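You operate a simulated robot arm through the tools that you are given. There is no shell and no other tool. Be economical: measure what you need, move in short steps, check, and stop when the job is done.

The job below is to be done with a simulated robot arm. You get a single attempt, and the scene is never put back.

TASK
Press the table reset button two times. Put the square key from the top of the middle boards on the shelf of the marking table. Take the spare bearing block and put it on the panel on the top of the middle boards. Take the blue cup on the top of the middle boards and put it away on the top of the wash stand. Press the cabinet stop button two times. Open the middle tool cabinet drawer, take the socket key and put it inside and shut the drawer again. Push the bottom tool cabinet drawer shut. Open the grey drawer, take the orange painted block from the bed of the squaring board and leave it in the inside of the grey drawer, then shut the drawer. Put the big glue lump in the drip tray. Take the rag and put it in the blue tray. Any order will do. Set down upright: painted block.

The check looks at the end state, three seconds after you hand in, the way a careful person would. Anything else that was tipped, shoved, dropped, spilled or broken makes it a failure.

THE ROBOT
A 7-joint arm with a four-finger gripper on a trunk, on a base that drives. Base frame: it is fixed to the floor where the robot stands at the start and does not move with it; the origin is under the middle of the robot, x ahead of it, y to its left, z up. Units: mm, degrees, N and s.
Its first joint turns from -69.0 to 172.0 degrees. Places, roughly: big glue lump (7x6x4 cm) [-3000, -3000, 800]; blue cup (7x7x7 cm) [-1100, 200, 700]; blue tray (41x24x11 cm) [200, -1100, 700]; bottom tool cabinet drawer [3600, 1900, 300]; cabinet stop button [-1200, 1200, 1100]; drip tray (40x22x9 cm) [-3300, -2900, 800]; grey drawer [2600, -2700, 700]; inside of the grey drawer [2600, -2700, 700]; middle tool cabinet drawer [3700, 2100, 600]; middle tool cabinet drawer inside [3800, 2200, 500]; painted block [2250, -3500, 1000]; panel [-250, -750, 750]; rag (11x10x6 cm) [-3400, -3100, 800]; shelf of the marking table [1800, -4100, 400]; socket key (6x3x12 cm) [900, 2300, 800]; spare bearing block (34x8x8 cm) [-800, -600, 700]; square key [-500, -750, 750]; table reset button [900, 0, 600]; top of the wash stand [-3100, -3200, 800]. Payload 3.67 kg.
Tool frame: the origin (TCP) lies between the finger pads and is the grasp point; the fingertips stand 28 mm ahead of it; z points along the fingers, y is the line along which they close. Largest opening 112 mm; the body of the gripper starts 73 mm behind the TCP.
Orientation is that of the tool frame in the base frame, as a unit quaternion [w, x, y, z]. With the fingers straight down and closing along the base's y, the tool's x points along the base's -x, its y along +y and its z along -z.

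THE INTERFACE
- The arm moves only by the tool arm_command. Its argument "deltas" is a list of rows, each a list of 7 numbers: the opening, from 0 (shut) to 1 (fully open), then the shift along the base's x, y, z in units of 300 mm (1.0 is 300 mm), then the turn, a rotation vector about the base's x, y, z in units of 180 degrees (1.0 is 180 degrees). In form: [[hand, x, y, z, wx, wy, wz], ...]. A call has 1 to 10 rows; each row is the pose to reach, as a shift and turn from the pose commanded when the call began. A call with a number of a shift or a turn outside -1 to 1 is refused whole. Rows are played at 5 a second. More than 50 mm and 8.6 degrees between two rows, or a gripper value outside its range, and nothing of the call is played. A pose out of reach is approached as far as the arm can. The call stops where the force on the tool passes 40 N (or 10 N more than at its start, if that is more) or the arm is blocked; 0.2 s more then pass. Each finger halts on what it meets, pressing with about 35 N; the grip force reading is that of the motor and also rises with nothing between the fingers. The clock runs only during rows and for 0.2 s after the last one: add rows that repeat a pose to give the fingers time. The reply holds the time, the measured pose of the TCP, the force on the tool along the base axes, the opening and the grip force, in the units named above and with some noise, with the torque about the TCP (base axes, N m) and any sound that the robot's microphone picked up, and new pictures: "views" is both (left out), scene, wrist or none.
- Cameras (640 x 400 px; columns grow to the right, rows downward): "scene" is now at [103, 1.8, 1302.2]; the picture's right is [0.05, -1.00, -0.00], its down [-0.93, -0.04, -0.36] and it looks along [0.36, 0.02, -0.93] (base axes); focal length 214 px, centre (320, 200). "wrist" rides on the gripper at [60, -18, -104] in the tool frame; the picture's right is [0.29, 0.96, 0.00], its down [-0.80, 0.24, -0.55] and it looks along [-0.53, 0.16, 0.83] (tool axes); focal length 234 px, centre (320, 200). There is no depth. A picture from a camera that has moved, and an enlarged one, comes with that camera's place and axes in the base frame and with its lens.
- raise_lower(by): slides the trunk up (or, below 0, down) by that many mm; the arm and the scene camera ride with it, the base frame stays. It gives what a move gives, with no picture.
- drive_base(legs): drives the robot by 1 to 6 legs, each [ahead, turn to the left] in mm and degrees, along the robot's own axes; the way and the turn of a leg run together, so that a leg with both is an arc; at most 1500 mm and 180 degrees a leg. The arm and the cameras ride along, it lands a little off, and it stops where it bumps. It gives what a move gives, and a new picture of the scene camera.
- turn_head(pan, tilt): turns the head with the scene camera to pan (to the left, within 86 degrees either way) and tilt (down, from -29 to 69), counted from straight ahead of the robot. It gives what a move gives, and a new picture of the scene camera.
- inspect(camera, box): a new picture of the part [left, top, right, bottom] of that camera's present view, enlarged. The clock stands still meanwhile.
- sign_off(): hands the job in; it is judged then, once.

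Go step by step. Nothing tells you exact positions but the pictures and the camera data: compare them with the known pose of the tool, close in by small moves and look again before you grip or let go. The budget is 535 turns and 360 pictures, counting those below and the enlarged ones. Unless the task says otherwise, let go and move clear before handing in, and close with one line.

The tools are called after "Request:" as a command line: name --pt "numbers of a row" for each row, then --argument value for the rest, lists and objects as JSON in quotes. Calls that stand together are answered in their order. arm_command: Moves the arm, as the interface text tells. Its arguments: {"type":"object","properties":{"deltas":{"type":"array","items":{"type":"array","items":{"type":"number"}}},"views":{"type":"string","enum":["both","scene","wrist","none"]}},"required":["deltas"]} The other tools are called the same way: raise_lower (by) slides the trunk up or down; drive_base (legs) drives the base; turn_head (pan, tilt) turns the head that bears the scene camera; inspect (camera, box) takes an enlarged picture of a part of a camera's view; sign_off () hands the job in.

At the start:

```text
time_s: 0.0
eef_pos: [427.6, -597.9, 970.6]
orientation: [0.0, 0.001, 1.0, 0.0]
wrist_force: [0.8, -0.3, -0.1]
wrist_torque: [0.05, 0.03, -0.03]
finger_gap: 111.8
grasp_force: 0.0
trunk travel left (down, up): [-475.0, 365.0]
robot x, y, heading: [-0.2, -4.1, -0.4]
head pan, tilt: [2.7, 68.8]
```

scene: 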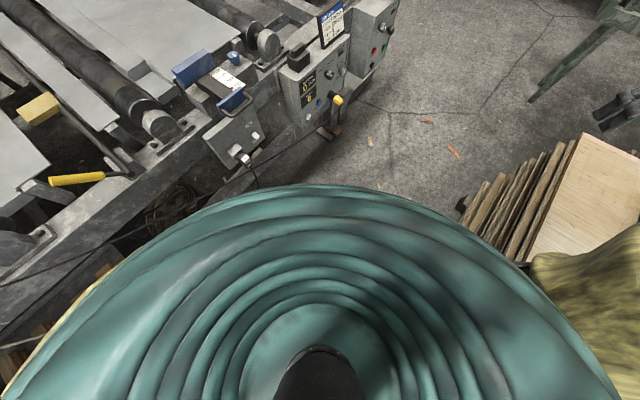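
wrist: 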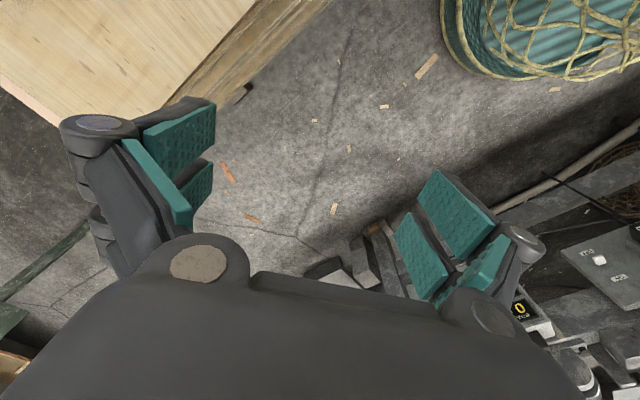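

I see a machine table ahead with control boxes, and boards to the right. I'll look around with the head first.

Request:
turn_head --pan 0 --tilt 35

Request:
turn_head --pan -80 --tilt 35

Request:
turn_head --pan 80 --tilt 25

```text
time_s: 1.0
eef_pos: [426.1, -598.4, 969.4]
orientation: [0.0, 0.001, 1.0, 0.0]
wrist_force: [-0.5, -0.3, -0.3]
wrist_torque: [-0.01, 0.01, 0.02]
finger_gap: 112.0
grasp_force: 0.1
trunk travel left (down, up): [-475.0, 365.0]
robot x, y, heading: [-6.4, -2.2, 0.0]
head pan, tilt: [0.0, 35.0]
camera scene: at [135.2, -0.8, 1345.8], right [0.0, -1.0, 0.0], down [-0.57, 0.0, -0.82], along [0.82, 0.0, -0.57], focal length 214 px, centre (320, 200)
```

scene: 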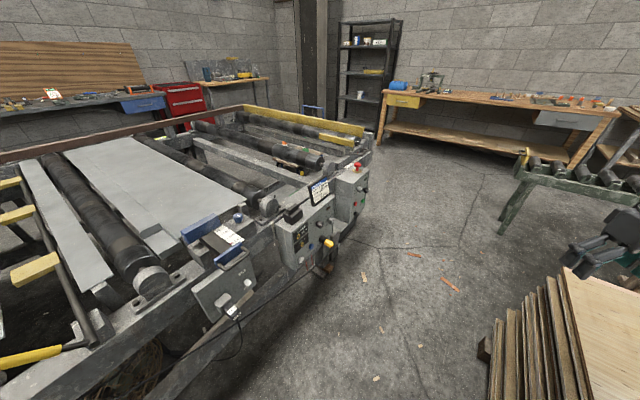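

```text
time_s: 2.5
eef_pos: [426.1, -596.3, 970.0]
orientation: [0.0, 0.0, 1.0, 0.0]
wrist_force: [-0.5, 0.2, 0.3]
wrist_torque: [0.0, 0.01, -0.02]
finger_gap: 112.1
grasp_force: 0.1
trunk travel left (down, up): [-475.0, 365.0]
robot x, y, heading: [1.0, -2.4, 0.1]
head pan, tilt: [-80.0, 35.0]
camera scene: at [62.5, -87.6, 1345.8], right [-0.98, -0.17, 0.0], down [-0.1, 0.57, -0.82], along [0.14, -0.81, -0.57], focal length 214 px, centre (320, 200)
```

scene: 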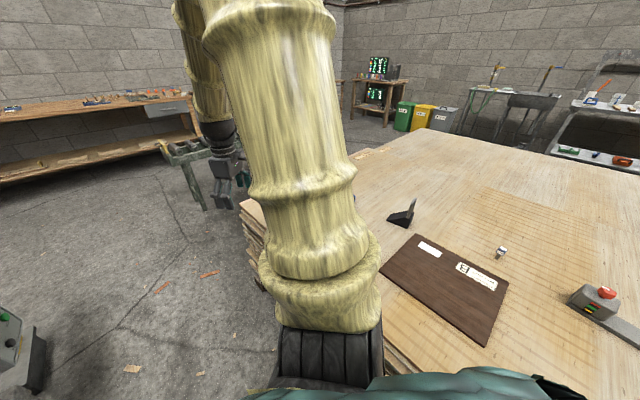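

```text
time_s: 5.0
eef_pos: [426.9, -597.7, 970.1]
orientation: [0.001, 0.002, 1.0, 0.0]
wrist_force: [-0.4, 0.6, -0.8]
wrist_torque: [0.02, -0.04, 0.01]
finger_gap: 112.2
grasp_force: 0.0
trunk travel left (down, up): [-475.0, 365.0]
robot x, y, heading: [-1.3, 3.9, 0.0]
head pan, tilt: [80.0, 25.0]
camera scene: at [63.2, 89.9, 1361.7], right [0.98, -0.17, 0.0], down [-0.07, -0.42, -0.91], along [0.16, 0.89, -0.42], focal length 214 px, centre (320, 200)
```

scene: 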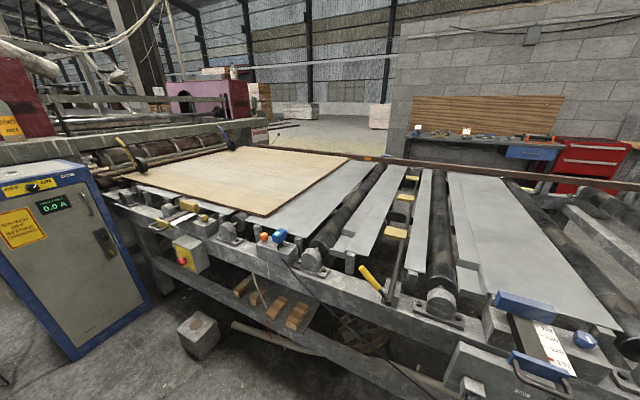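

I see the roller table ahead/left, the stack of boards to the right, with a dark panel. Look closer at the reset button area.

Request:
turn_head --pan 0 --tilt 45

Request:
inspect --camera "scene" --box '[180, 90, 400, 290]'

```text
time_s: 6.5
eef_pos: [426.9, -597.5, 969.7]
orientation: [-0.001, 0.001, 1.0, -0.001]
wrist_force: [0.1, -0.6, -0.4]
wrist_torque: [-0.03, 0.03, 0.0]
finger_gap: 111.8
grasp_force: 0.0
trunk travel left (down, up): [-475.0, 365.0]
robot x, y, heading: [-1.2, -0.2, -0.0]
head pan, tilt: [0.0, 45.0]
camera scene: at [128.5, -0.8, 1331.1], right [0.0, -1.0, 0.0], down [-0.71, 0.0, -0.71], along [0.71, 0.0, -0.71], focal length 214 px, centre (320, 200)
```

scene: 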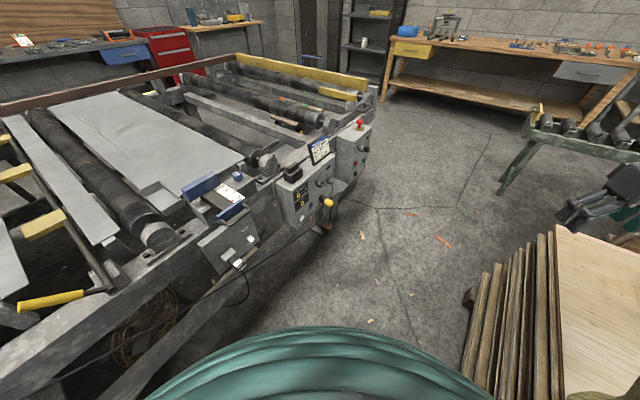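

```text
2.00 times, centred on (290, 190) of scene
camera zoom: at [128.5, -0.8, 1331.1], right [0.0, -1.0, 0.0], down [-0.71, 0.0, -0.71], along [0.71, 0.0, -0.71], focal length 429 px, centre (380, 220)
```

zoom: 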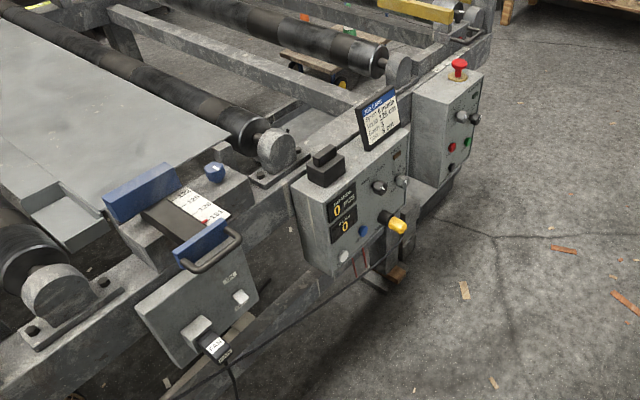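

Zoom in on labels.

Request:
inspect --camera "scene" --box '[270, 160, 350, 225]'

Request:
inspect --camera "scene" --box '[190, 215, 270, 280]'

```text
6.15 times, centred on (310, 192) of scene
camera zoom: at [128.5, -0.8, 1331.1], right [0.0, -1.0, 0.0], down [-0.71, 0.0, -0.71], along [0.71, 0.0, -0.71], focal length 1320 px, centre (382, 246)
```

zoom: 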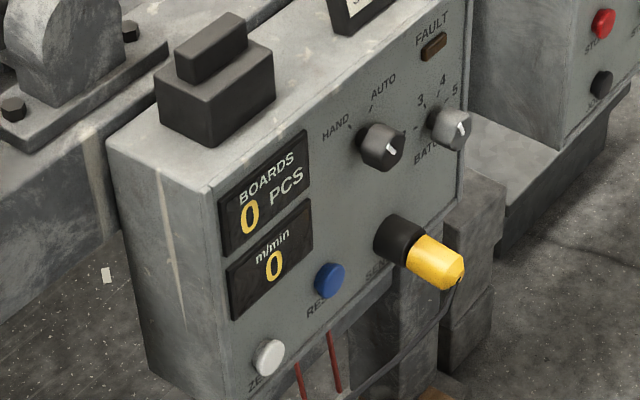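

```text
6.15 times, centred on (230, 248) of scene
camera zoom: at [128.5, -0.8, 1331.1], right [0.0, -1.0, 0.0], down [-0.71, 0.0, -0.71], along [0.71, 0.0, -0.71], focal length 1320 px, centre (874, -92)
```

zoom: 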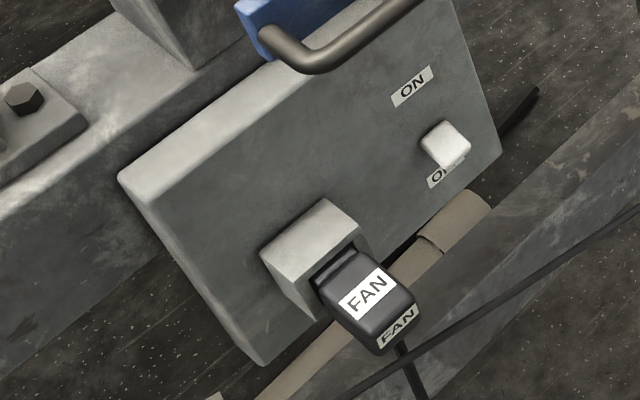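

The blue RESET button on the front control box is around (820, 40, 600), with the panel face looking toward (-0.6,-0.8). I'll tilt the tool to horizontal and approach.

Request:
arm_command --pt "0 0.05 0.05 0 0 -0.047 0" --pt "0 0.1 0.1 0 0 -0.094 0" --pt "0 0.15 0.15 0 0 -0.141 0" --pt "0 0.2 0.2 0 0 -0.188 0" --pt "0 0.25 0.25 0 0 -0.235 0" --pt "0 0.3 0.3 0 0 -0.282 0" --pt "0 0.35 0.35 0 0 -0.329 0" --pt "0 0.4 0.4 0 0 -0.376 0" --pt "0 0.4 0.45 0 0 -0.423 0" --pt "0 0.4 0.5 0 0 -0.47 0" --views "both"

```text
time_s: 8.7
eef_pos: [574.7, -475.7, 964.6]
orientation: [0.673, 0.001, 0.739, 0.002]
wrist_force: [0.5, 0.3, -0.4]
wrist_torque: [-0.03, 0.0, 0.02]
finger_gap: 0.0
grasp_force: 34.8
out of reach, approached as far as the arm can: row 8, 9, 10
trunk travel left (down, up): [-475.0, 365.0]
robot x, y, heading: [-2.7, 0.2, 0.0]
head pan, tilt: [0.0, 45.0]
camera scene: at [129.0, -3.2, 1331.0], right [0.0, -1.0, 0.0], down [-0.71, 0.0, -0.71], along [0.71, 0.0, -0.71], focal length 214 px, centre (320, 200)
camera wrist: at [465.8, -493.4, 914.8], right [-0.03, 0.96, -0.28], down [-0.48, 0.24, 0.85], along [0.88, 0.16, 0.45], focal length 234 px, centre (320, 200)
```

scene: 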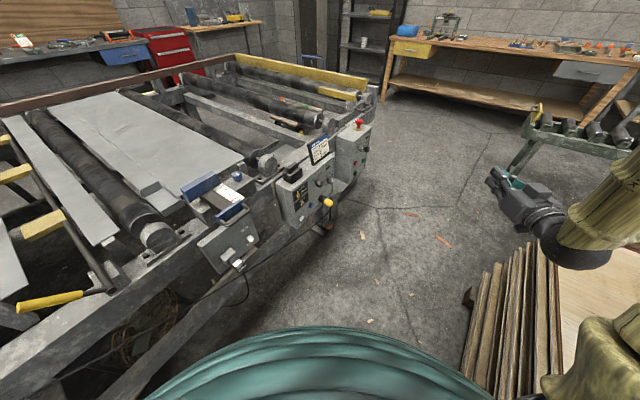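
wrist: 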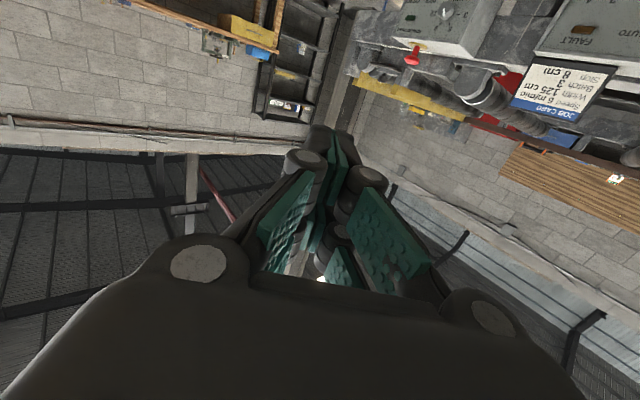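

Tool is horizontal; now yaw it toward the panel and approach.

Request:
arm_command --pt "0 0.04 0.1 -0.05 0 0 0.029" --pt "0 0.08 0.2 -0.1 0 0 0.058" --pt "0 0.12 0.3 -0.15 0 0 0.087" --pt "0 0.16 0.4 -0.2 0 0 0.116" --pt "0 0.2 0.5 -0.25 0 0 0.145" --pt "0 0.24 0.6 -0.3 0 0 0.174" --pt "0 0.28 0.7 -0.35 0 0 0.203" --pt "0 0.32 0.8 -0.4 0 0 0.232" --pt "0 0.36 0.9 -0.45 0 0 0.261" --pt "0 0.4 1.0 -0.5 0 0 0.29" --views "both"

```text
time_s: 10.9
eef_pos: [695.7, -172.2, 815.1]
orientation: [0.604, -0.325, 0.665, 0.296]
wrist_force: [0.0, 0.4, -0.6]
wrist_torque: [-0.02, -0.01, 0.0]
finger_gap: 0.1
grasp_force: 34.7
trunk travel left (down, up): [-475.0, 365.0]
robot x, y, heading: [3.4, -3.4, 0.3]
head pan, tilt: [0.0, 45.0]
camera scene: at [129.0, -0.7, 1331.0], right [0.0, -1.0, 0.0], down [-0.71, 0.0, -0.71], along [0.71, 0.0, -0.71], focal length 214 px, centre (320, 200)
camera wrist: at [642.3, -270.7, 765.8], right [-0.77, 0.56, -0.29], down [-0.48, -0.23, 0.85], along [0.41, 0.79, 0.45], focal length 234 px, centre (320, 200)
```

scene: 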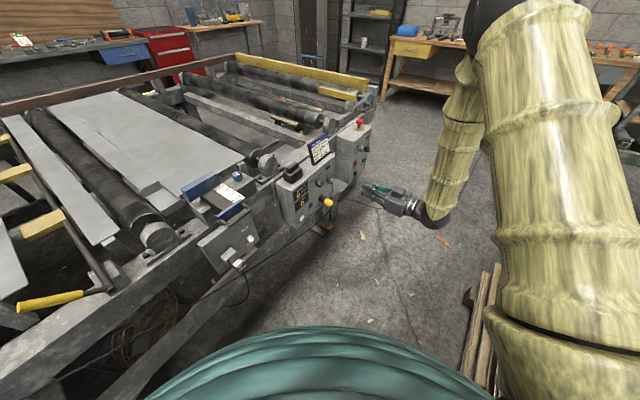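
wrist: 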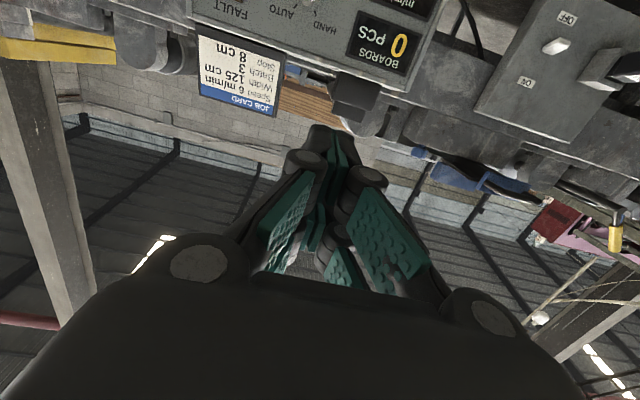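

Triangulating from both cameras, the RESET button is near (852, 38, 566), panel normal azimuth ≈54°. Moving to a pre-press pose.

Request:
arm_command --pt "0 0.03 0.0 -0.14 0 0 0.0" --pt "0 0.06 0.0 -0.28 0 0 0.0" --pt "0 0.09 0.0 -0.42 0 0 0" --pt "0 0.12 0.05 -0.56 0 0 0.0" --pt "0 0.16 0.14 -0.68 0 0 0.005" --pt "0 0.21 0.23 -0.76 0 0 0.01" --pt "0 0.26 0.32 -0.82 0 0 0.01" --pt "0 0.3 0.4 -0.827 0 0 0.01" --pt "0 0.3 0.4 -0.827 0 0 0.01" --views "scene"

Request:
inspect --camera "scene" --box '[260, 150, 380, 240]'

```text
time_s: 12.9
eef_pos: [787.3, -55.0, 567.2]
orientation: [0.599, -0.336, 0.659, 0.306]
wrist_force: [1.3, 0.3, 0.1]
wrist_torque: [-0.01, -0.02, 0.0]
finger_gap: 0.2
grasp_force: 34.9
trunk travel left (down, up): [-475.0, 365.0]
robot x, y, heading: [0.1, -0.2, 0.2]
head pan, tilt: [0.0, 45.0]
camera scene: at [128.6, -0.5, 1331.0], right [0.0, -1.0, 0.0], down [-0.71, 0.0, -0.71], along [0.71, 0.0, -0.71], focal length 214 px, centre (320, 200)
```

scene: 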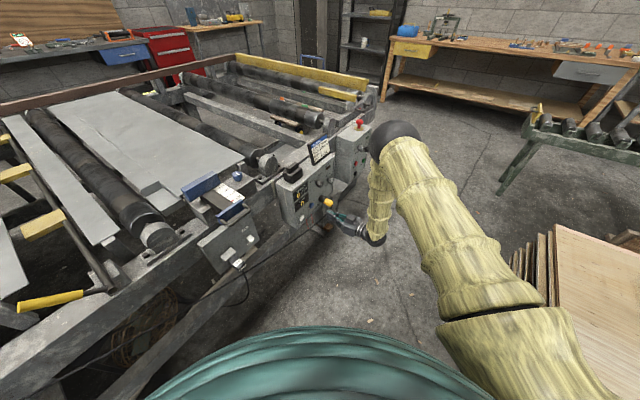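

```text
4.44 times, centred on (320, 195) of scene
camera zoom: at [128.6, -0.5, 1331.0], right [0.0, -1.0, 0.0], down [-0.71, 0.0, -0.71], along [0.71, 0.0, -0.71], focal length 953 px, centre (320, 222)
```

zoom: 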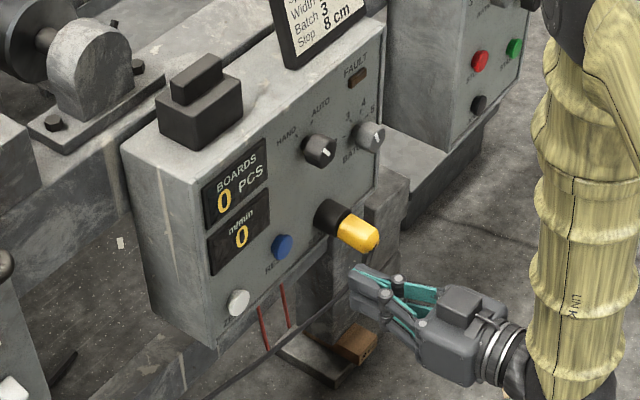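

The tool axis lines up with the blue button. Advancing in small steps to press.

Request:
arm_command --pt "0 0.0586 0.081 0 0 0 0" --pt "0 0.117 0.162 0 0 0 0" --pt "0 0.137 0.189 0 0 0 0" --pt "0 0.146 0.2025 0 0 0 0" --pt "0 0.146 0.2025 0 0 0 0" --views "none"

Request:
inspect --camera "scene" --box '[270, 160, 350, 225]'

```text
time_s: 14.1
eef_pos: [828.4, 4.8, 568.4]
orientation: [0.6, -0.335, 0.659, 0.306]
wrist_force: [-1.0, -0.2, 1.0]
wrist_torque: [0.02, 0.0, -0.01]
finger_gap: 0.0
grasp_force: 34.9
trunk travel left (down, up): [-475.0, 365.0]
robot x, y, heading: [2.1, 1.8, 0.2]
head pan, tilt: [0.0, 45.0]
```

```text
6.15 times, centred on (310, 192) of scene
camera zoom: at [128.6, -0.5, 1331.0], right [0.0, -1.0, 0.0], down [-0.71, 0.0, -0.71], along [0.71, 0.0, -0.71], focal length 1320 px, centre (382, 246)
```

zoom: 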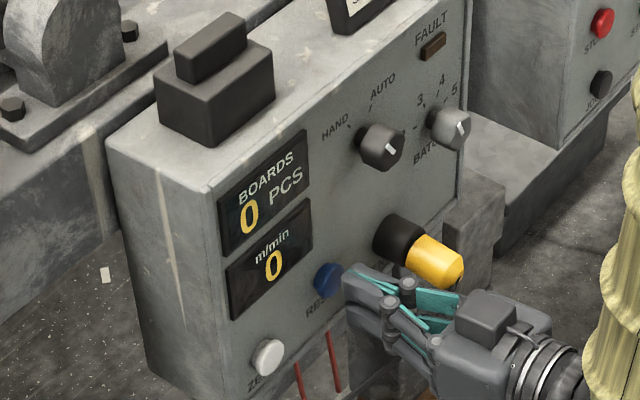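

Nearly touching. Pressing on in 4 mm steps.

Request:
arm_command --pt "0 0.0078 0.0108 0 0 0 0" --pt "0 0.0156 0.0216 0 0 0 0" --pt "0 0.0234 0.0324 0 0 0 0" --pt "0 0.0312 0.0432 0 0 0 0" --views "none"

Request:
inspect --camera "scene" --box '[270, 160, 350, 225]'

```text
time_s: 15.1
eef_pos: [838.1, 18.2, 567.6]
orientation: [0.599, -0.336, 0.659, 0.307]
wrist_force: [-1.8, -1.2, -1.2]
wrist_torque: [0.03, 0.0, -0.03]
finger_gap: 5.7
grasp_force: 35.6
trunk travel left (down, up): [-475.0, 365.0]
robot x, y, heading: [-2.5, 0.5, 0.0]
head pan, tilt: [0.0, 45.0]
```

```text
6.15 times, centred on (310, 192) of scene
camera zoom: at [128.6, -0.6, 1331.0], right [0.0, -1.0, 0.0], down [-0.71, 0.0, -0.71], along [0.71, 0.0, -0.71], focal length 1320 px, centre (382, 246)
```

zoom: 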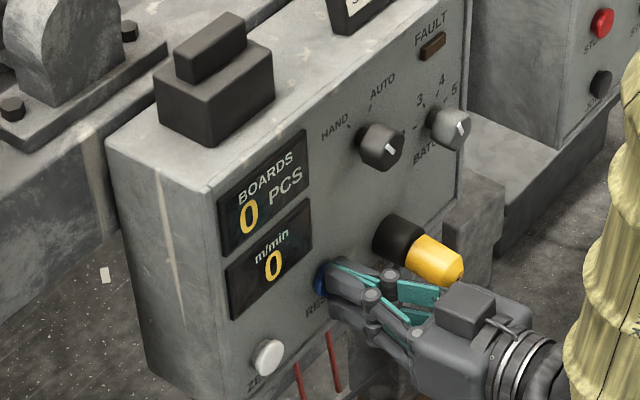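

The fingertips touch but were wedged slightly apart by the button. Push on a little and listen.

Request:
arm_command --pt "0 0.0078 0.0108 0 0 0 0" --pt "0 0.0156 0.0216 0 0 0 0" --pt "0 0.0156 0.0216 0 0 0 0" --views "wrist"

```text
time_s: 15.8
eef_pos: [841.9, 20.4, 568.3]
orientation: [0.599, -0.335, 0.66, 0.305]
wrist_force: [-15.3, -14.3, 9.5]
wrist_torque: [0.48, -0.34, 0.12]
finger_gap: 5.9
grasp_force: 35.4
trunk travel left (down, up): [-475.0, 365.0]
robot x, y, heading: [-1.3, 0.8, -0.2]
head pan, tilt: [0.0, 45.0]
heard: click
stopped in row 3: the force on the tool passed its limit at 44 N (the readings are from after the stop); the commanded pose is now the measured one
camera wrist: at [790.4, -77.2, 518.4], right [-0.79, 0.54, -0.28], down [-0.47, -0.24, 0.85], along [0.39, 0.8, 0.45], focal length 234 px, centre (320, 200)
```

wrist: 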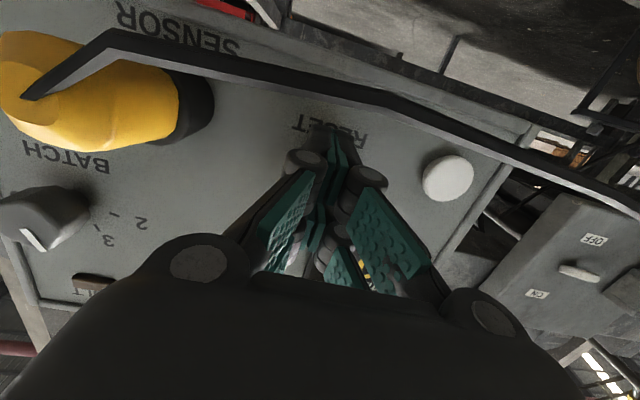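

A click – first press. Back off ~18 mm and press again.

Request:
arm_command --pt "0 -0.0175 -0.0243 0 0 0 0" --pt "0 -0.035 -0.0486 0 0 0 0" --pt "0 -0.035 -0.0486 0 0 0 0" --views "none"

Request:
arm_command --pt "0 0.0137 0.0189 0 0 0 0" --pt "0 0.0214 0.0297 0 0 0 0" --pt "0 0.0292 0.0405 0 0 0 0" --pt "0 0.035 0.0486 0 0 0 0" --pt "0 0.039 0.054 0 0 0 0" --pt "0 0.043 0.0594 0 0 0 0" --views "none"

```text
time_s: 16.6
eef_pos: [830.5, 9.7, 565.8]
orientation: [0.598, -0.335, 0.66, 0.306]
wrist_force: [0.6, -0.2, -0.1]
wrist_torque: [0.01, 0.03, -0.02]
finger_gap: 0.2
grasp_force: 35.6
trunk travel left (down, up): [-475.0, 365.0]
robot x, y, heading: [-0.6, -0.4, -0.2]
head pan, tilt: [0.0, 45.0]
```

```text
time_s: 17.9
eef_pos: [839.4, 21.5, 564.9]
orientation: [0.597, -0.335, 0.662, 0.305]
wrist_force: [-11.1, -9.4, 6.9]
wrist_torque: [0.32, -0.24, 0.06]
finger_gap: 6.0
grasp_force: 35.6
trunk travel left (down, up): [-475.0, 365.0]
robot x, y, heading: [0.1, 1.5, -0.4]
head pan, tilt: [0.0, 45.0]
heard: click
stopped in row 6: the force on the tool passed its limit at 44 N (the readings are from after the stop); the commanded pose is now the measured one
```

Second click heard. Retracting and raising; then turn to the boards on the right.

Request:
arm_command --pt "0 -0.08 -0.12 0 0 0 0" --pt "0 -0.16 -0.24 0 0 0 0" --pt "0 -0.24 -0.36 0 0 0 0" --pt "0 -0.3 -0.45 0.05 0 0 0" --pt "0 -0.3 -0.5 0.2 0 0 0" --pt "0 -0.3 -0.55 0.35 0 0 0" --pt "0 -0.3 -0.6 0.5 0 0 0" --pt "0 -0.3 -0.65 0.65 0 0 0" --pt "0 -0.3 -0.7 0.8 0 0 0" --pt "0 -0.3 -0.75 0.95 0 0 0" --views "none"

Request:
turn_head --pan -86 --tilt 45

```text
time_s: 20.1
eef_pos: [751.5, -200.1, 848.2]
orientation: [0.597, -0.335, 0.662, 0.305]
wrist_force: [0.3, 0.5, -0.2]
wrist_torque: [-0.01, 0.02, -0.01]
finger_gap: 0.1
grasp_force: 36.2
trunk travel left (down, up): [-475.0, 365.0]
robot x, y, heading: [-3.5, -0.2, -0.2]
head pan, tilt: [0.0, 45.0]
```

```text
time_s: 21.7
eef_pos: [753.2, -200.4, 847.4]
orientation: [0.597, -0.335, 0.662, 0.305]
wrist_force: [0.5, 0.4, 0.2]
wrist_torque: [-0.02, 0.01, 0.0]
finger_gap: 0.2
grasp_force: 35.3
trunk travel left (down, up): [-475.0, 365.0]
robot x, y, heading: [-1.3, 4.5, 0.1]
head pan, tilt: [-85.9, 45.0]
camera scene: at [52.2, -82.2, 1331.0], right [-1.0, -0.07, 0.0], down [-0.05, 0.71, -0.71], along [0.05, -0.71, -0.71], focal length 214 px, centre (320, 200)
```

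scene: 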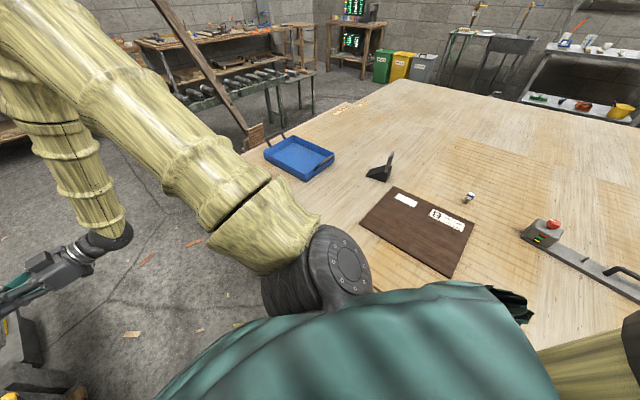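

The boards top carries the dark panel, the small square key near (-494, -734), a grey piece with a red button to the right and a blue tray. I'll raise the trunk and turn the robot toward the boards to see all.

Request:
raise_lower --by 250

Request:
drive_base --legs '[[0, -90]]'

Request:
turn_head --pan 50 --tilt 40

Request:
turn_head --pan -70 --tilt 40

```text
time_s: 24.2
eef_pos: [752.3, -201.1, 1096.8]
orientation: [0.597, -0.334, 0.662, 0.305]
wrist_force: [-0.1, -0.9, 0.4]
wrist_torque: [0.0, -0.02, -0.02]
finger_gap: 0.0
grasp_force: 35.4
trunk travel left (down, up): [-725.0, 115.0]
robot x, y, heading: [-0.4, -0.0, -0.1]
head pan, tilt: [-85.9, 45.0]
```

```text
time_s: 28.4
eef_pos: [-195.8, -754.3, 1097.7]
orientation: [0.639, 0.229, 0.705, -0.205]
wrist_force: [0.7, -0.4, -0.3]
wrist_torque: [0.01, 0.04, 0.03]
finger_gap: 0.0
grasp_force: 35.4
trunk travel left (down, up): [-725.0, 115.0]
robot x, y, heading: [1.0, 1.1, -89.8]
head pan, tilt: [-85.9, 45.0]
camera scene: at [-85.3, -56.5, 1581.0], right [-0.08, 1.0, 0.0], down [0.71, 0.05, -0.71], along [-0.7, -0.05, -0.71], focal length 214 px, centre (320, 200)
```

scene: 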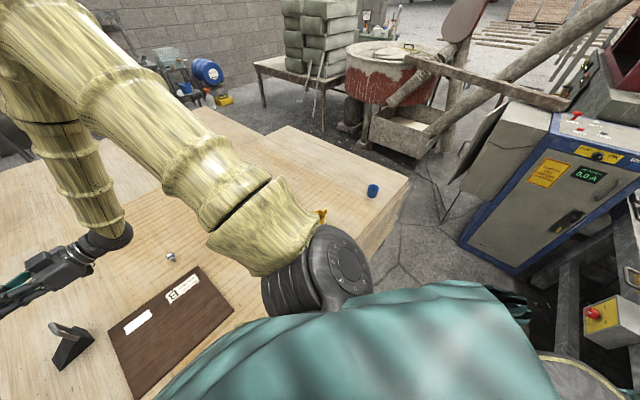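

```text
time_s: 30.6
eef_pos: [-194.0, -754.3, 1097.5]
orientation: [0.639, 0.228, 0.705, -0.204]
wrist_force: [0.0, 1.1, 0.4]
wrist_torque: [0.02, 0.01, -0.01]
finger_gap: 0.2
grasp_force: 34.9
trunk travel left (down, up): [-725.0, 115.0]
robot x, y, heading: [1.8, -0.7, -89.7]
head pan, tilt: [50.0, 40.0]
camera scene: at [61.3, -105.0, 1588.3], right [-0.64, -0.77, 0.0], down [-0.49, 0.41, -0.77], along [0.59, -0.49, -0.64], focal length 214 px, centre (320, 200)
```

scene: 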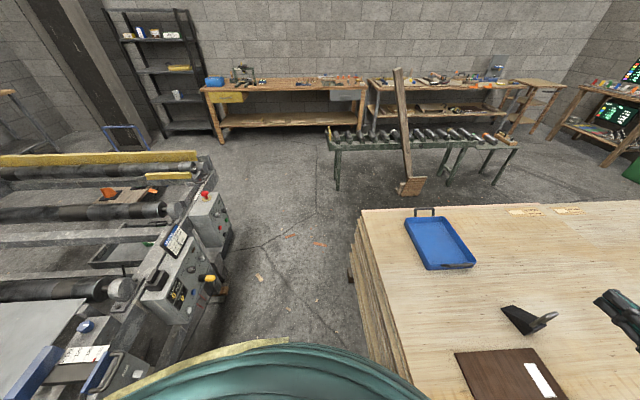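

```text
time_s: 32.6
eef_pos: [-194.3, -754.9, 1096.8]
orientation: [0.639, 0.228, 0.705, -0.204]
wrist_force: [0.0, 0.5, 0.0]
wrist_torque: [0.0, 0.0, 0.0]
finger_gap: 0.1
grasp_force: 35.7
trunk travel left (down, up): [-725.0, 115.0]
robot x, y, heading: [-0.8, -2.2, -89.7]
head pan, tilt: [-70.0, 40.0]
camera scene: at [-83.8, -80.1, 1588.3], right [-0.35, 0.94, 0.0], down [0.6, 0.22, -0.77], along [-0.72, -0.27, -0.64], focal length 214 px, centre (320, 200)
```

scene: 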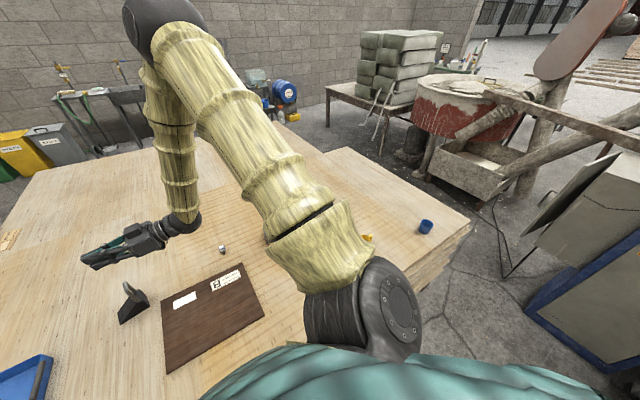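

The key, panel, blue tray and cup are visible on the boards top. I'll point the tool down and move it above the square key.

Request:
arm_command --pt "0.3 -0.09 0.005 -0.03 0.0272 0.0379 0" --pt "0.5 -0.18 0.01 -0.06 0.0544 0.0758 0" --pt "0.5 -0.27 0.015 -0.09 0.0816 0.1137 0" --pt "0.5 -0.36 0.02 -0.12 0.1088 0.1516 0" --pt "0.5 -0.45 0.025 -0.15 0.136 0.1895 0" --pt "0.5 -0.54 0.03 -0.18 0.1632 0.2274 0" --pt "0.5 -0.63 0.04 -0.21 0.1904 0.2653 0" --pt "0.5 -0.72 0.05 -0.24 0.2176 0.3032 0" --pt "0.5 -0.81 0.06 -0.27 0.2448 0.3411 0" --pt "0.5 -0.9 0.07 -0.3 0.272 0.379 0" --views "wrist"

Request:
turn_head --pan 0 --tilt 50

```text
time_s: 34.8
eef_pos: [-464.3, -732.4, 1009.4]
orientation: [0.002, 0.309, 0.951, 0.0]
wrist_force: [-0.1, -0.3, -0.3]
wrist_torque: [0.03, 0.02, 0.03]
finger_gap: 56.0
grasp_force: 0.0
trunk travel left (down, up): [-725.0, 115.0]
robot x, y, heading: [2.7, -2.9, -89.7]
head pan, tilt: [-70.0, 40.0]
camera wrist: at [-524.3, -711.6, 1112.9], right [0.33, 0.94, 0.0], down [0.78, -0.27, 0.56], along [0.53, -0.18, -0.83], focal length 234 px, centre (320, 200)
```

wrist: 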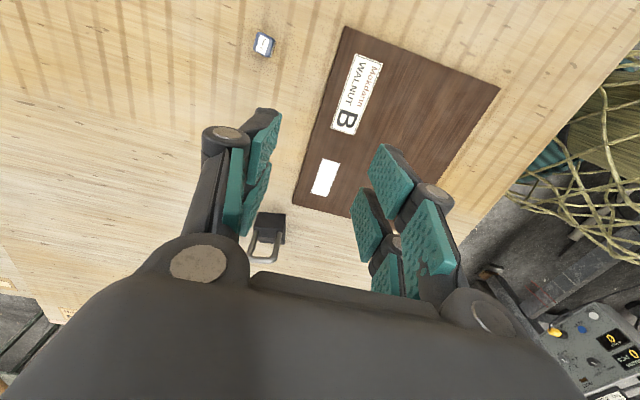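

```text
time_s: 36.2
eef_pos: [-465.4, -732.9, 1009.6]
orientation: [0.004, 0.308, 0.952, 0.0]
wrist_force: [-0.2, -0.7, 1.2]
wrist_torque: [0.0, 0.0, -0.01]
finger_gap: 56.0
grasp_force: 0.1
trunk travel left (down, up): [-725.0, 115.0]
robot x, y, heading: [-1.4, -0.3, -89.7]
head pan, tilt: [0.0, 50.0]
camera scene: at [-3.8, -127.7, 1574.1], right [-1.0, 0.0, 0.0], down [0.0, 0.77, -0.64], along [0.0, -0.64, -0.77], focal length 214 px, centre (320, 200)
```

scene: 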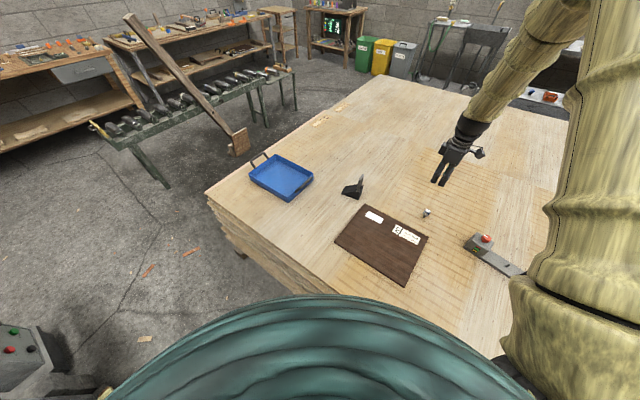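

Let me zoom on the key and on the grey piece.

Request:
inspect --camera "wrist" --box '[220, 10, 320, 80]'

Request:
inspect --camera "scene" --box '[400, 180, 560, 290]'

```text
5.71 times, centred on (270, 45) of wrist
camera zoom: at [-524.1, -710.8, 1113.1], right [0.33, 0.94, 0.0], down [0.78, -0.27, 0.56], along [0.53, -0.18, -0.83], focal length 1338 px, centre (606, 1086)
```

zoom: 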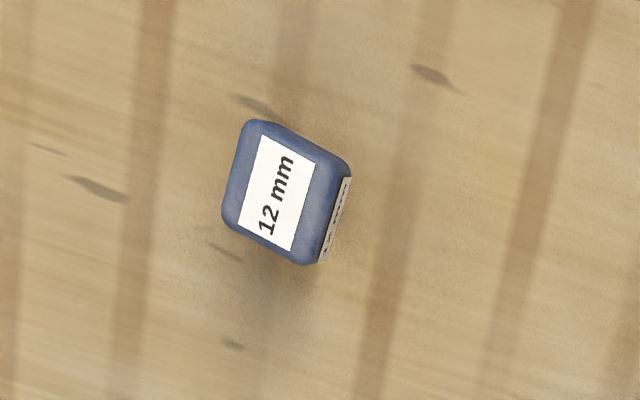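

```text
3.64 times, centred on (480, 235) of scene
camera zoom: at [-3.8, -127.7, 1574.1], right [-1.0, 0.0, 0.0], down [0.0, 0.77, -0.64], along [0.0, -0.64, -0.77], focal length 780 px, centre (-262, 73)
```

zoom: 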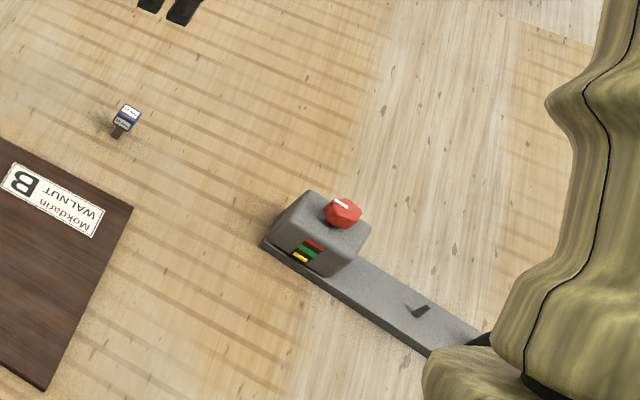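

Everything is laid out along a direction at -36°. The key is at about (-546,-785), head top z≈700; panel top z≈661. I'll shift the robot 300 mm along the boards and face them squarely.

Request:
drive_base --legs '[[0, 54], [-300, 0], [0, -90]]'

Request:
arm_command --pt "0.5 0 0 0 0 0 0" --views "wrist"

```text
time_s: 44.5
eef_pos: [-1044.5, -149.0, 1008.9]
orientation: [0.003, 0.584, 0.812, -0.001]
wrist_force: [-0.2, 0.1, 0.3]
wrist_torque: [0.0, -0.01, 0.0]
finger_gap: 55.8
grasp_force: 0.0
trunk travel left (down, up): [-725.0, 115.0]
robot x, y, heading: [-238.4, 178.3, -125.5]
head pan, tilt: [0.0, 50.0]
camera scene: at [-318.1, 70.6, 1574.1], right [-0.82, 0.58, 0.0], down [0.44, 0.62, -0.64], along [-0.37, -0.52, -0.77], focal length 214 px, centre (320, 200)
```

scene: 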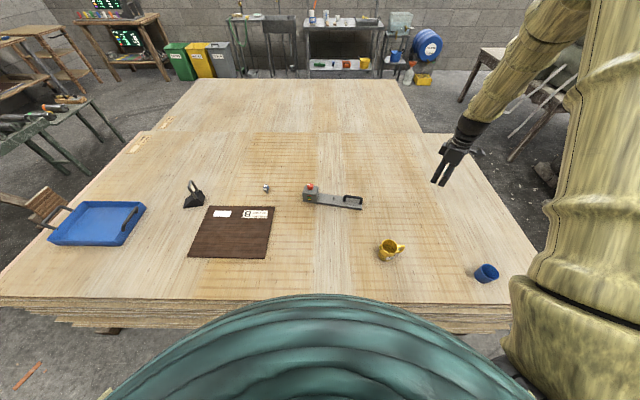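

```text
time_s: 44.9
eef_pos: [-1044.9, -150.3, 1009.6]
orientation: [0.003, 0.584, 0.812, -0.002]
wrist_force: [0.0, -0.3, -0.3]
wrist_torque: [0.02, -0.04, 0.0]
finger_gap: 56.0
grasp_force: 0.1
trunk travel left (down, up): [-725.0, 115.0]
robot x, y, heading: [-242.1, 175.1, -125.3]
head pan, tilt: [0.0, 50.0]
camera wrist: at [-1080.6, -98.5, 1113.2], right [0.82, 0.58, 0.0], down [0.48, -0.68, 0.56], along [0.32, -0.46, -0.83], focal length 234 px, centre (320, 200)
```

wrist: 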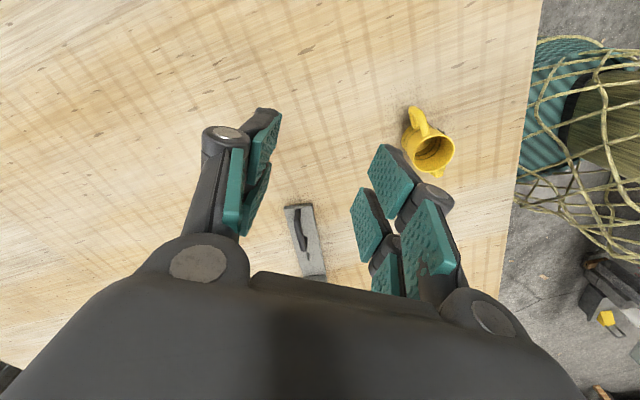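

Now I have a clear view. Zooming on the bearing block.

Request:
inspect --camera "scene" --box '[290, 170, 380, 220]'

Request:
inspect --camera "scene" --box '[180, 170, 290, 265]'

```text
7.11 times, centred on (335, 195) of scene
camera zoom: at [-317.9, 70.2, 1574.1], right [-0.82, 0.58, 0.0], down [0.44, 0.62, -0.64], along [-0.37, -0.52, -0.77], focal length 1525 px, centre (213, 236)
```

zoom: 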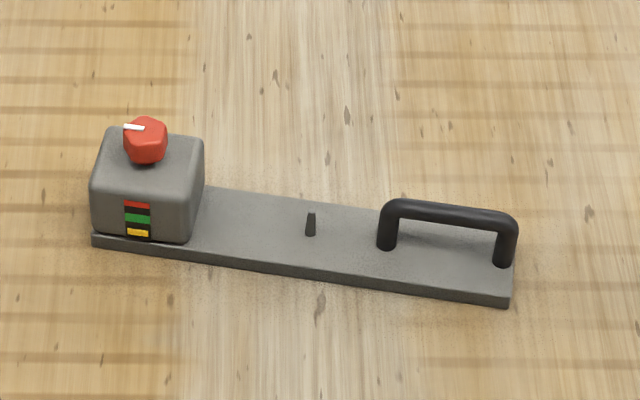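

```text
4.21 times, centred on (235, 218) of scene
camera zoom: at [-317.9, 70.2, 1574.1], right [-0.82, 0.58, 0.0], down [0.44, 0.62, -0.64], along [-0.37, -0.52, -0.77], focal length 903 px, centre (678, 126)
```

zoom: 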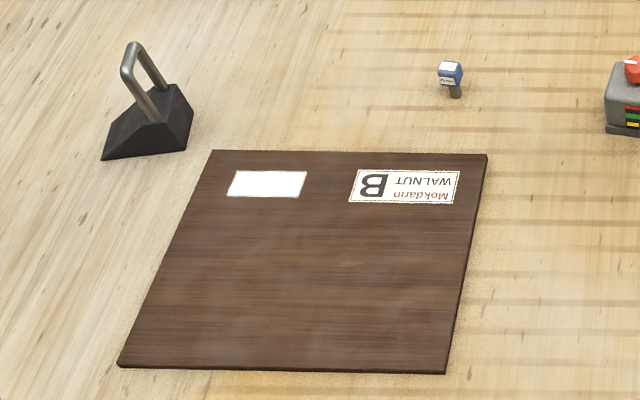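

The grey bar with box, knob and handle matches the 34x8x8 bearing block; it lies along azimuth ≈134°, box end near (-740,-570). I'll move over it and align the fingers across it.

Request:
arm_command --pt "0.7 0.09 -0.1 0 0 0 0.0142" --pt "0.9 0.18 -0.2 0 0 0 0.0284" --pt "0.95 0.27 -0.3 0 0 0 0.0426" --pt "0.95 0.36 -0.4 0 0 0 0.0568" --pt "0.95 0.45 -0.5 0 0 0 0.071" --pt "0.95 0.54 -0.6 0 0 0 0.0852" --pt "0.95 0.63 -0.7 0 0 0 0.0994" --pt "0.95 0.72 -0.8 0 0 0 0.1136" --pt "0.95 0.81 -0.9 0 0 0 0.1278" --pt "0.95 0.9 -1.0 0 0 0 0.142" --views "none"

Request:
arm_command --pt "0.95 0.03 -0.12 -0.1 0 0 0" --pt "0.95 0.05 -0.24 -0.2 0 0 0" --pt "0.95 0.065 -0.36 -0.3 0 0 0" --pt "0.95 0.065 -0.4 -0.4 0 0 0" --pt "0.95 0.065 -0.4 -0.5 0 0 0" --views "wrist"

```text
time_s: 47.1
eef_pos: [-771.3, -452.6, 1008.4]
orientation: [0.002, 0.39, 0.921, -0.001]
wrist_force: [-0.6, -0.1, 0.6]
wrist_torque: [0.02, 0.0, 0.0]
finger_gap: 106.4
grasp_force: 0.1
trunk travel left (down, up): [-725.0, 115.0]
robot x, y, heading: [-241.2, 173.4, -125.6]
head pan, tilt: [0.0, 50.0]
```

```text
time_s: 48.3
eef_pos: [-755.3, -573.0, 857.0]
orientation: [0.003, 0.39, 0.921, 0.0]
wrist_force: [-0.3, 0.1, 0.3]
wrist_torque: [0.06, -0.04, 0.02]
finger_gap: 106.6
grasp_force: 0.1
trunk travel left (down, up): [-725.0, 115.0]
robot x, y, heading: [-240.4, 175.9, -125.5]
head pan, tilt: [0.0, 50.0]
camera wrist: at [-810.3, -541.0, 961.4], right [0.49, 0.87, 0.0], down [0.72, -0.4, 0.56], along [0.49, -0.27, -0.83], focal length 234 px, centre (320, 200)
```

wrist: 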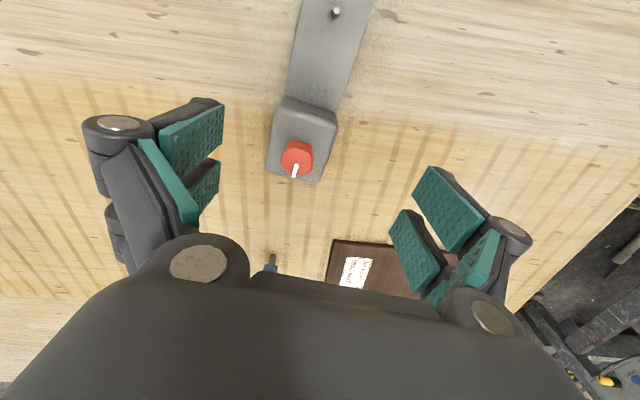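

Aligned. Fine-tuning sideways and descending over the box end.

Request:
arm_command --pt "0.95 -0.023 -0.023 -0.1 0 0 0" --pt "0.95 -0.023 -0.023 -0.25 0 0 0" --pt "0.95 -0.023 -0.023 -0.4 0 0 0" --pt "0.95 -0.023 -0.023 -0.45 0 0 0" --views "both"

```text
time_s: 49.3
eef_pos: [-761.2, -580.2, 723.0]
orientation: [0.003, 0.389, 0.921, -0.001]
wrist_force: [0.0, -0.4, 1.1]
wrist_torque: [-0.05, 0.01, 0.02]
finger_gap: 106.0
grasp_force: 0.1
trunk travel left (down, up): [-725.0, 115.0]
robot x, y, heading: [-238.5, 172.8, -125.4]
head pan, tilt: [0.0, 50.0]
camera scene: at [-317.5, 70.2, 1574.2], right [-0.82, 0.58, 0.0], down [0.44, 0.62, -0.64], along [-0.37, -0.52, -0.77], focal length 214 px, centre (320, 200)
camera wrist: at [-816.2, -548.2, 828.5], right [0.49, 0.87, 0.0], down [0.72, -0.4, 0.56], along [0.49, -0.27, -0.83], focal length 234 px, centre (320, 200)
```

scene: 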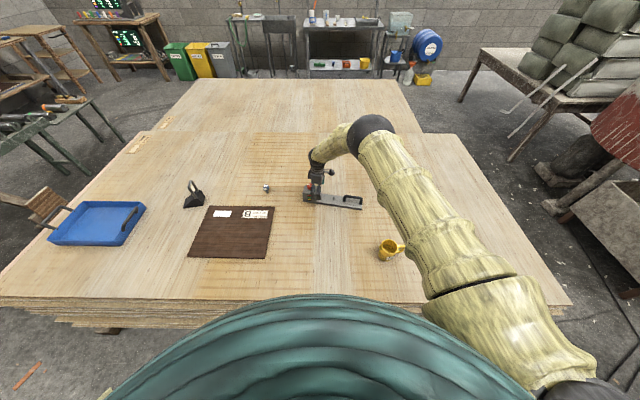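
wrist: 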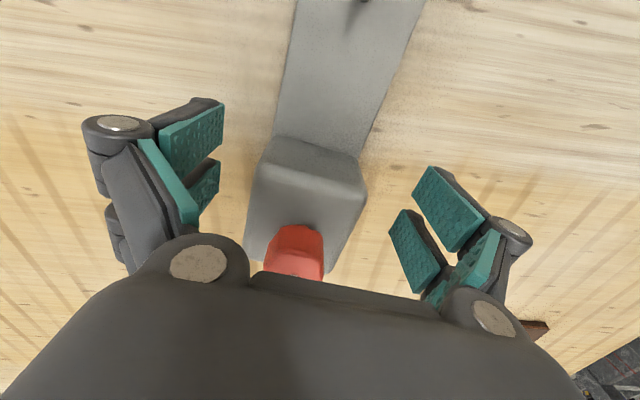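

Centered. Descend to z≈690 and close.

Request:
arm_command --pt "0.95 0 0 -0.055 0 0 0" --pt "0.95 0 0 -0.11 0 0 0" --pt "0.5 0 0 -0.11 0 0 0" --pt "0.3 0 0 -0.11 0 0 0" --pt "0.3 0 0 -0.11 0 0 0" --pt "0.3 0 0 -0.11 0 0 0" --views "wrist"

```text
time_s: 50.7
eef_pos: [-763.0, -577.0, 692.3]
orientation: [0.002, 0.39, 0.921, -0.001]
wrist_force: [-3.8, -7.1, 7.1]
wrist_torque: [-0.76, 0.35, 0.11]
finger_gap: 69.6
grasp_force: 35.3
trunk travel left (down, up): [-725.0, 115.0]
robot x, y, heading: [-243.9, 176.4, -125.6]
head pan, tilt: [0.0, 50.0]
camera wrist: at [-816.9, -546.6, 796.6], right [0.49, 0.87, 0.0], down [0.72, -0.4, 0.56], along [0.49, -0.27, -0.83], focal length 234 px, centre (320, 200)
```

wrist: 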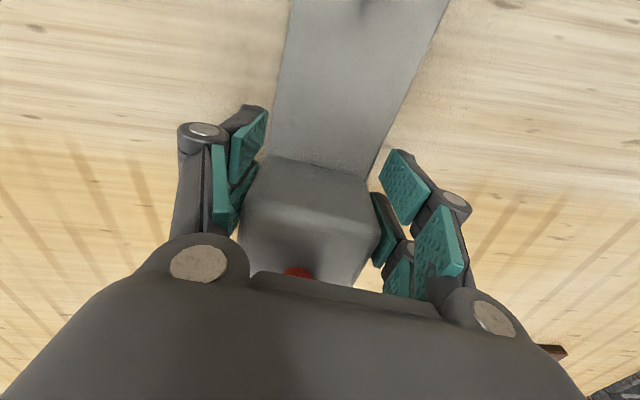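

Gripped. Lift slowly 20 then 60 mm and check tilt.

Request:
arm_command --pt "0.2 0 0 0.03 0 0 0" --pt "0.2 0 0 0.07 0 0 0" --pt "0.2 0 0 0.12 0 0 0" --pt "0.2 0 0 0.18 0 0 0" --pt "0.2 0 0 0.25 0 0 0" --pt "0.2 0 0 0.25 0 0 0" --views "none"

Request:
inspect --camera "scene" --box '[260, 140, 400, 230]'

```text
time_s: 52.1
eef_pos: [-762.5, -576.7, 762.9]
orientation: [0.003, 0.391, 0.92, 0.0]
wrist_force: [0.7, 0.1, -12.7]
wrist_torque: [-0.29, -0.24, 0.03]
finger_gap: 69.7
grasp_force: 34.8
trunk travel left (down, up): [-725.0, 115.0]
robot x, y, heading: [-239.4, 173.9, -125.3]
head pan, tilt: [0.0, 50.0]
```

```text
4.44 times, centred on (330, 185) of scene
camera zoom: at [-318.9, 68.4, 1573.9], right [-0.82, 0.58, 0.0], down [0.44, 0.63, -0.64], along [-0.37, -0.52, -0.77], focal length 953 px, centre (276, 267)
```

zoom: 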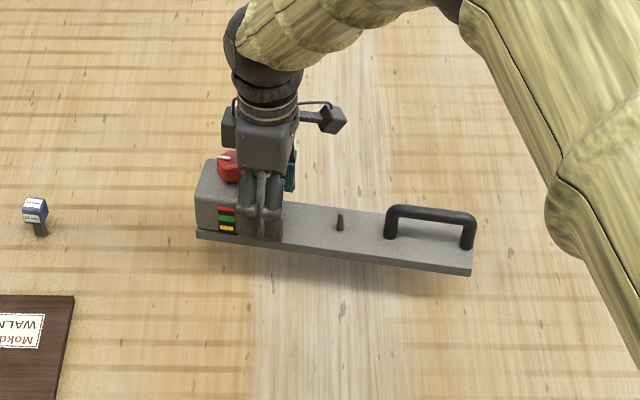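

Block weighs ~1.3 kg and hangs level. The panel centre is about (-299,-638), long axis az 144°. Carrying it there.

Request:
arm_command --pt "0.2 0.05 -0.01 0.1 0 0 0" --pt "0.2 0.15 -0.03 0.12 0 0 0" --pt "0.2 0.28 -0.05 0.12 0 0 0" --pt "0.2 0.41 -0.08 0.12 0 0 0" --pt "0.2 0.54 -0.11 0.12 0 0 0" --pt "0.2 0.67 -0.14 0.12 0 0 0" --pt "0.2 0.8 -0.17 0.12 0 0 0" --pt "0.2 0.9 -0.19 0.12 0 0 0" --views "none"

Request:
arm_command --pt "0.2 0.13 -0.03 0 0 0 0.008" --pt "0.2 0.26 -0.06 0 0 0 0.016" --pt "0.2 0.39 -0.09 0 0 0 0.024" --pt "0.2 0.52 -0.12 0 0 0 0.032" --pt "0.2 0.65 -0.15 0 0 0 0.04" --pt "0.2 0.78 -0.18 0 0 0 0.048" --pt "0.2 0.893 -0.197 0 0 0 0.0556" --pt "0.2 0.893 -0.197 -0.05 0 0 0.0556" --views "scene"

Request:
inspect --camera "scene" --box '[170, 130, 310, 270]'

```text
time_s: 53.9
eef_pos: [-489.8, -637.3, 801.6]
orientation: [0.002, 0.391, 0.92, 0.0]
wrist_force: [-1.0, -0.1, -11.0]
wrist_torque: [-0.27, -0.28, 0.03]
finger_gap: 70.0
grasp_force: 34.8
trunk travel left (down, up): [-725.0, 115.0]
robot x, y, heading: [-241.5, 176.5, -125.5]
head pan, tilt: [0.0, 50.0]
```

```text
time_s: 55.7
eef_pos: [-293.5, -660.2, 796.6]
orientation: [0.003, 0.308, 0.951, -0.001]
wrist_force: [0.0, 0.8, -11.0]
wrist_torque: [-0.24, -0.3, -0.02]
finger_gap: 69.8
grasp_force: 35.1
out of reach, approached as far as the arm can: row 5, 6, 7, 8
trunk travel left (down, up): [-725.0, 115.0]
robot x, y, heading: [-241.2, 172.7, -125.5]
head pan, tilt: [0.0, 50.0]
camera scene: at [-318.7, 69.6, 1574.1], right [-0.81, 0.58, 0.0], down [0.44, 0.62, -0.64], along [-0.37, -0.52, -0.77], focal length 214 px, centre (320, 200)
```

scene: 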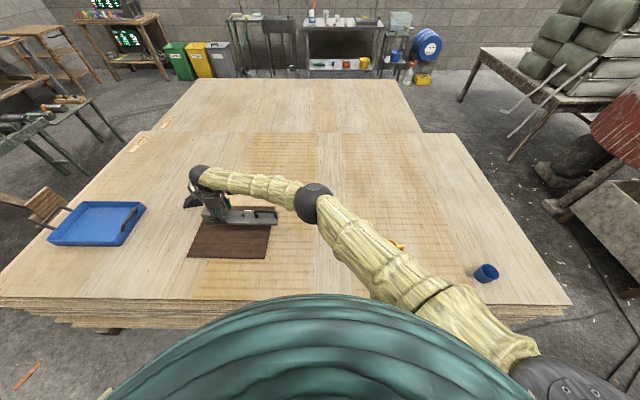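

```text
2.86 times, centred on (240, 200) of scene
camera zoom: at [-318.7, 69.6, 1574.1], right [-0.81, 0.58, 0.0], down [0.44, 0.62, -0.64], along [-0.37, -0.52, -0.77], focal length 613 px, centre (549, 200)
```

zoom: 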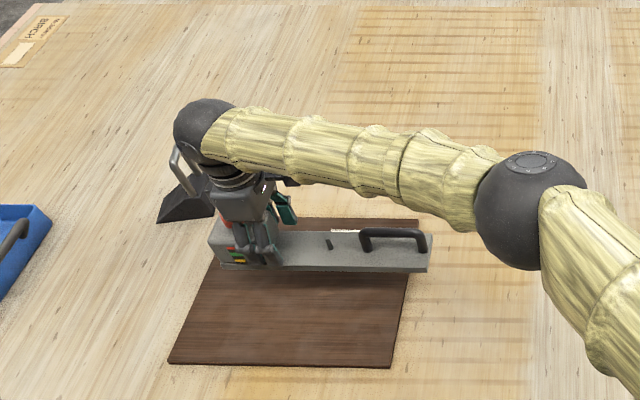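

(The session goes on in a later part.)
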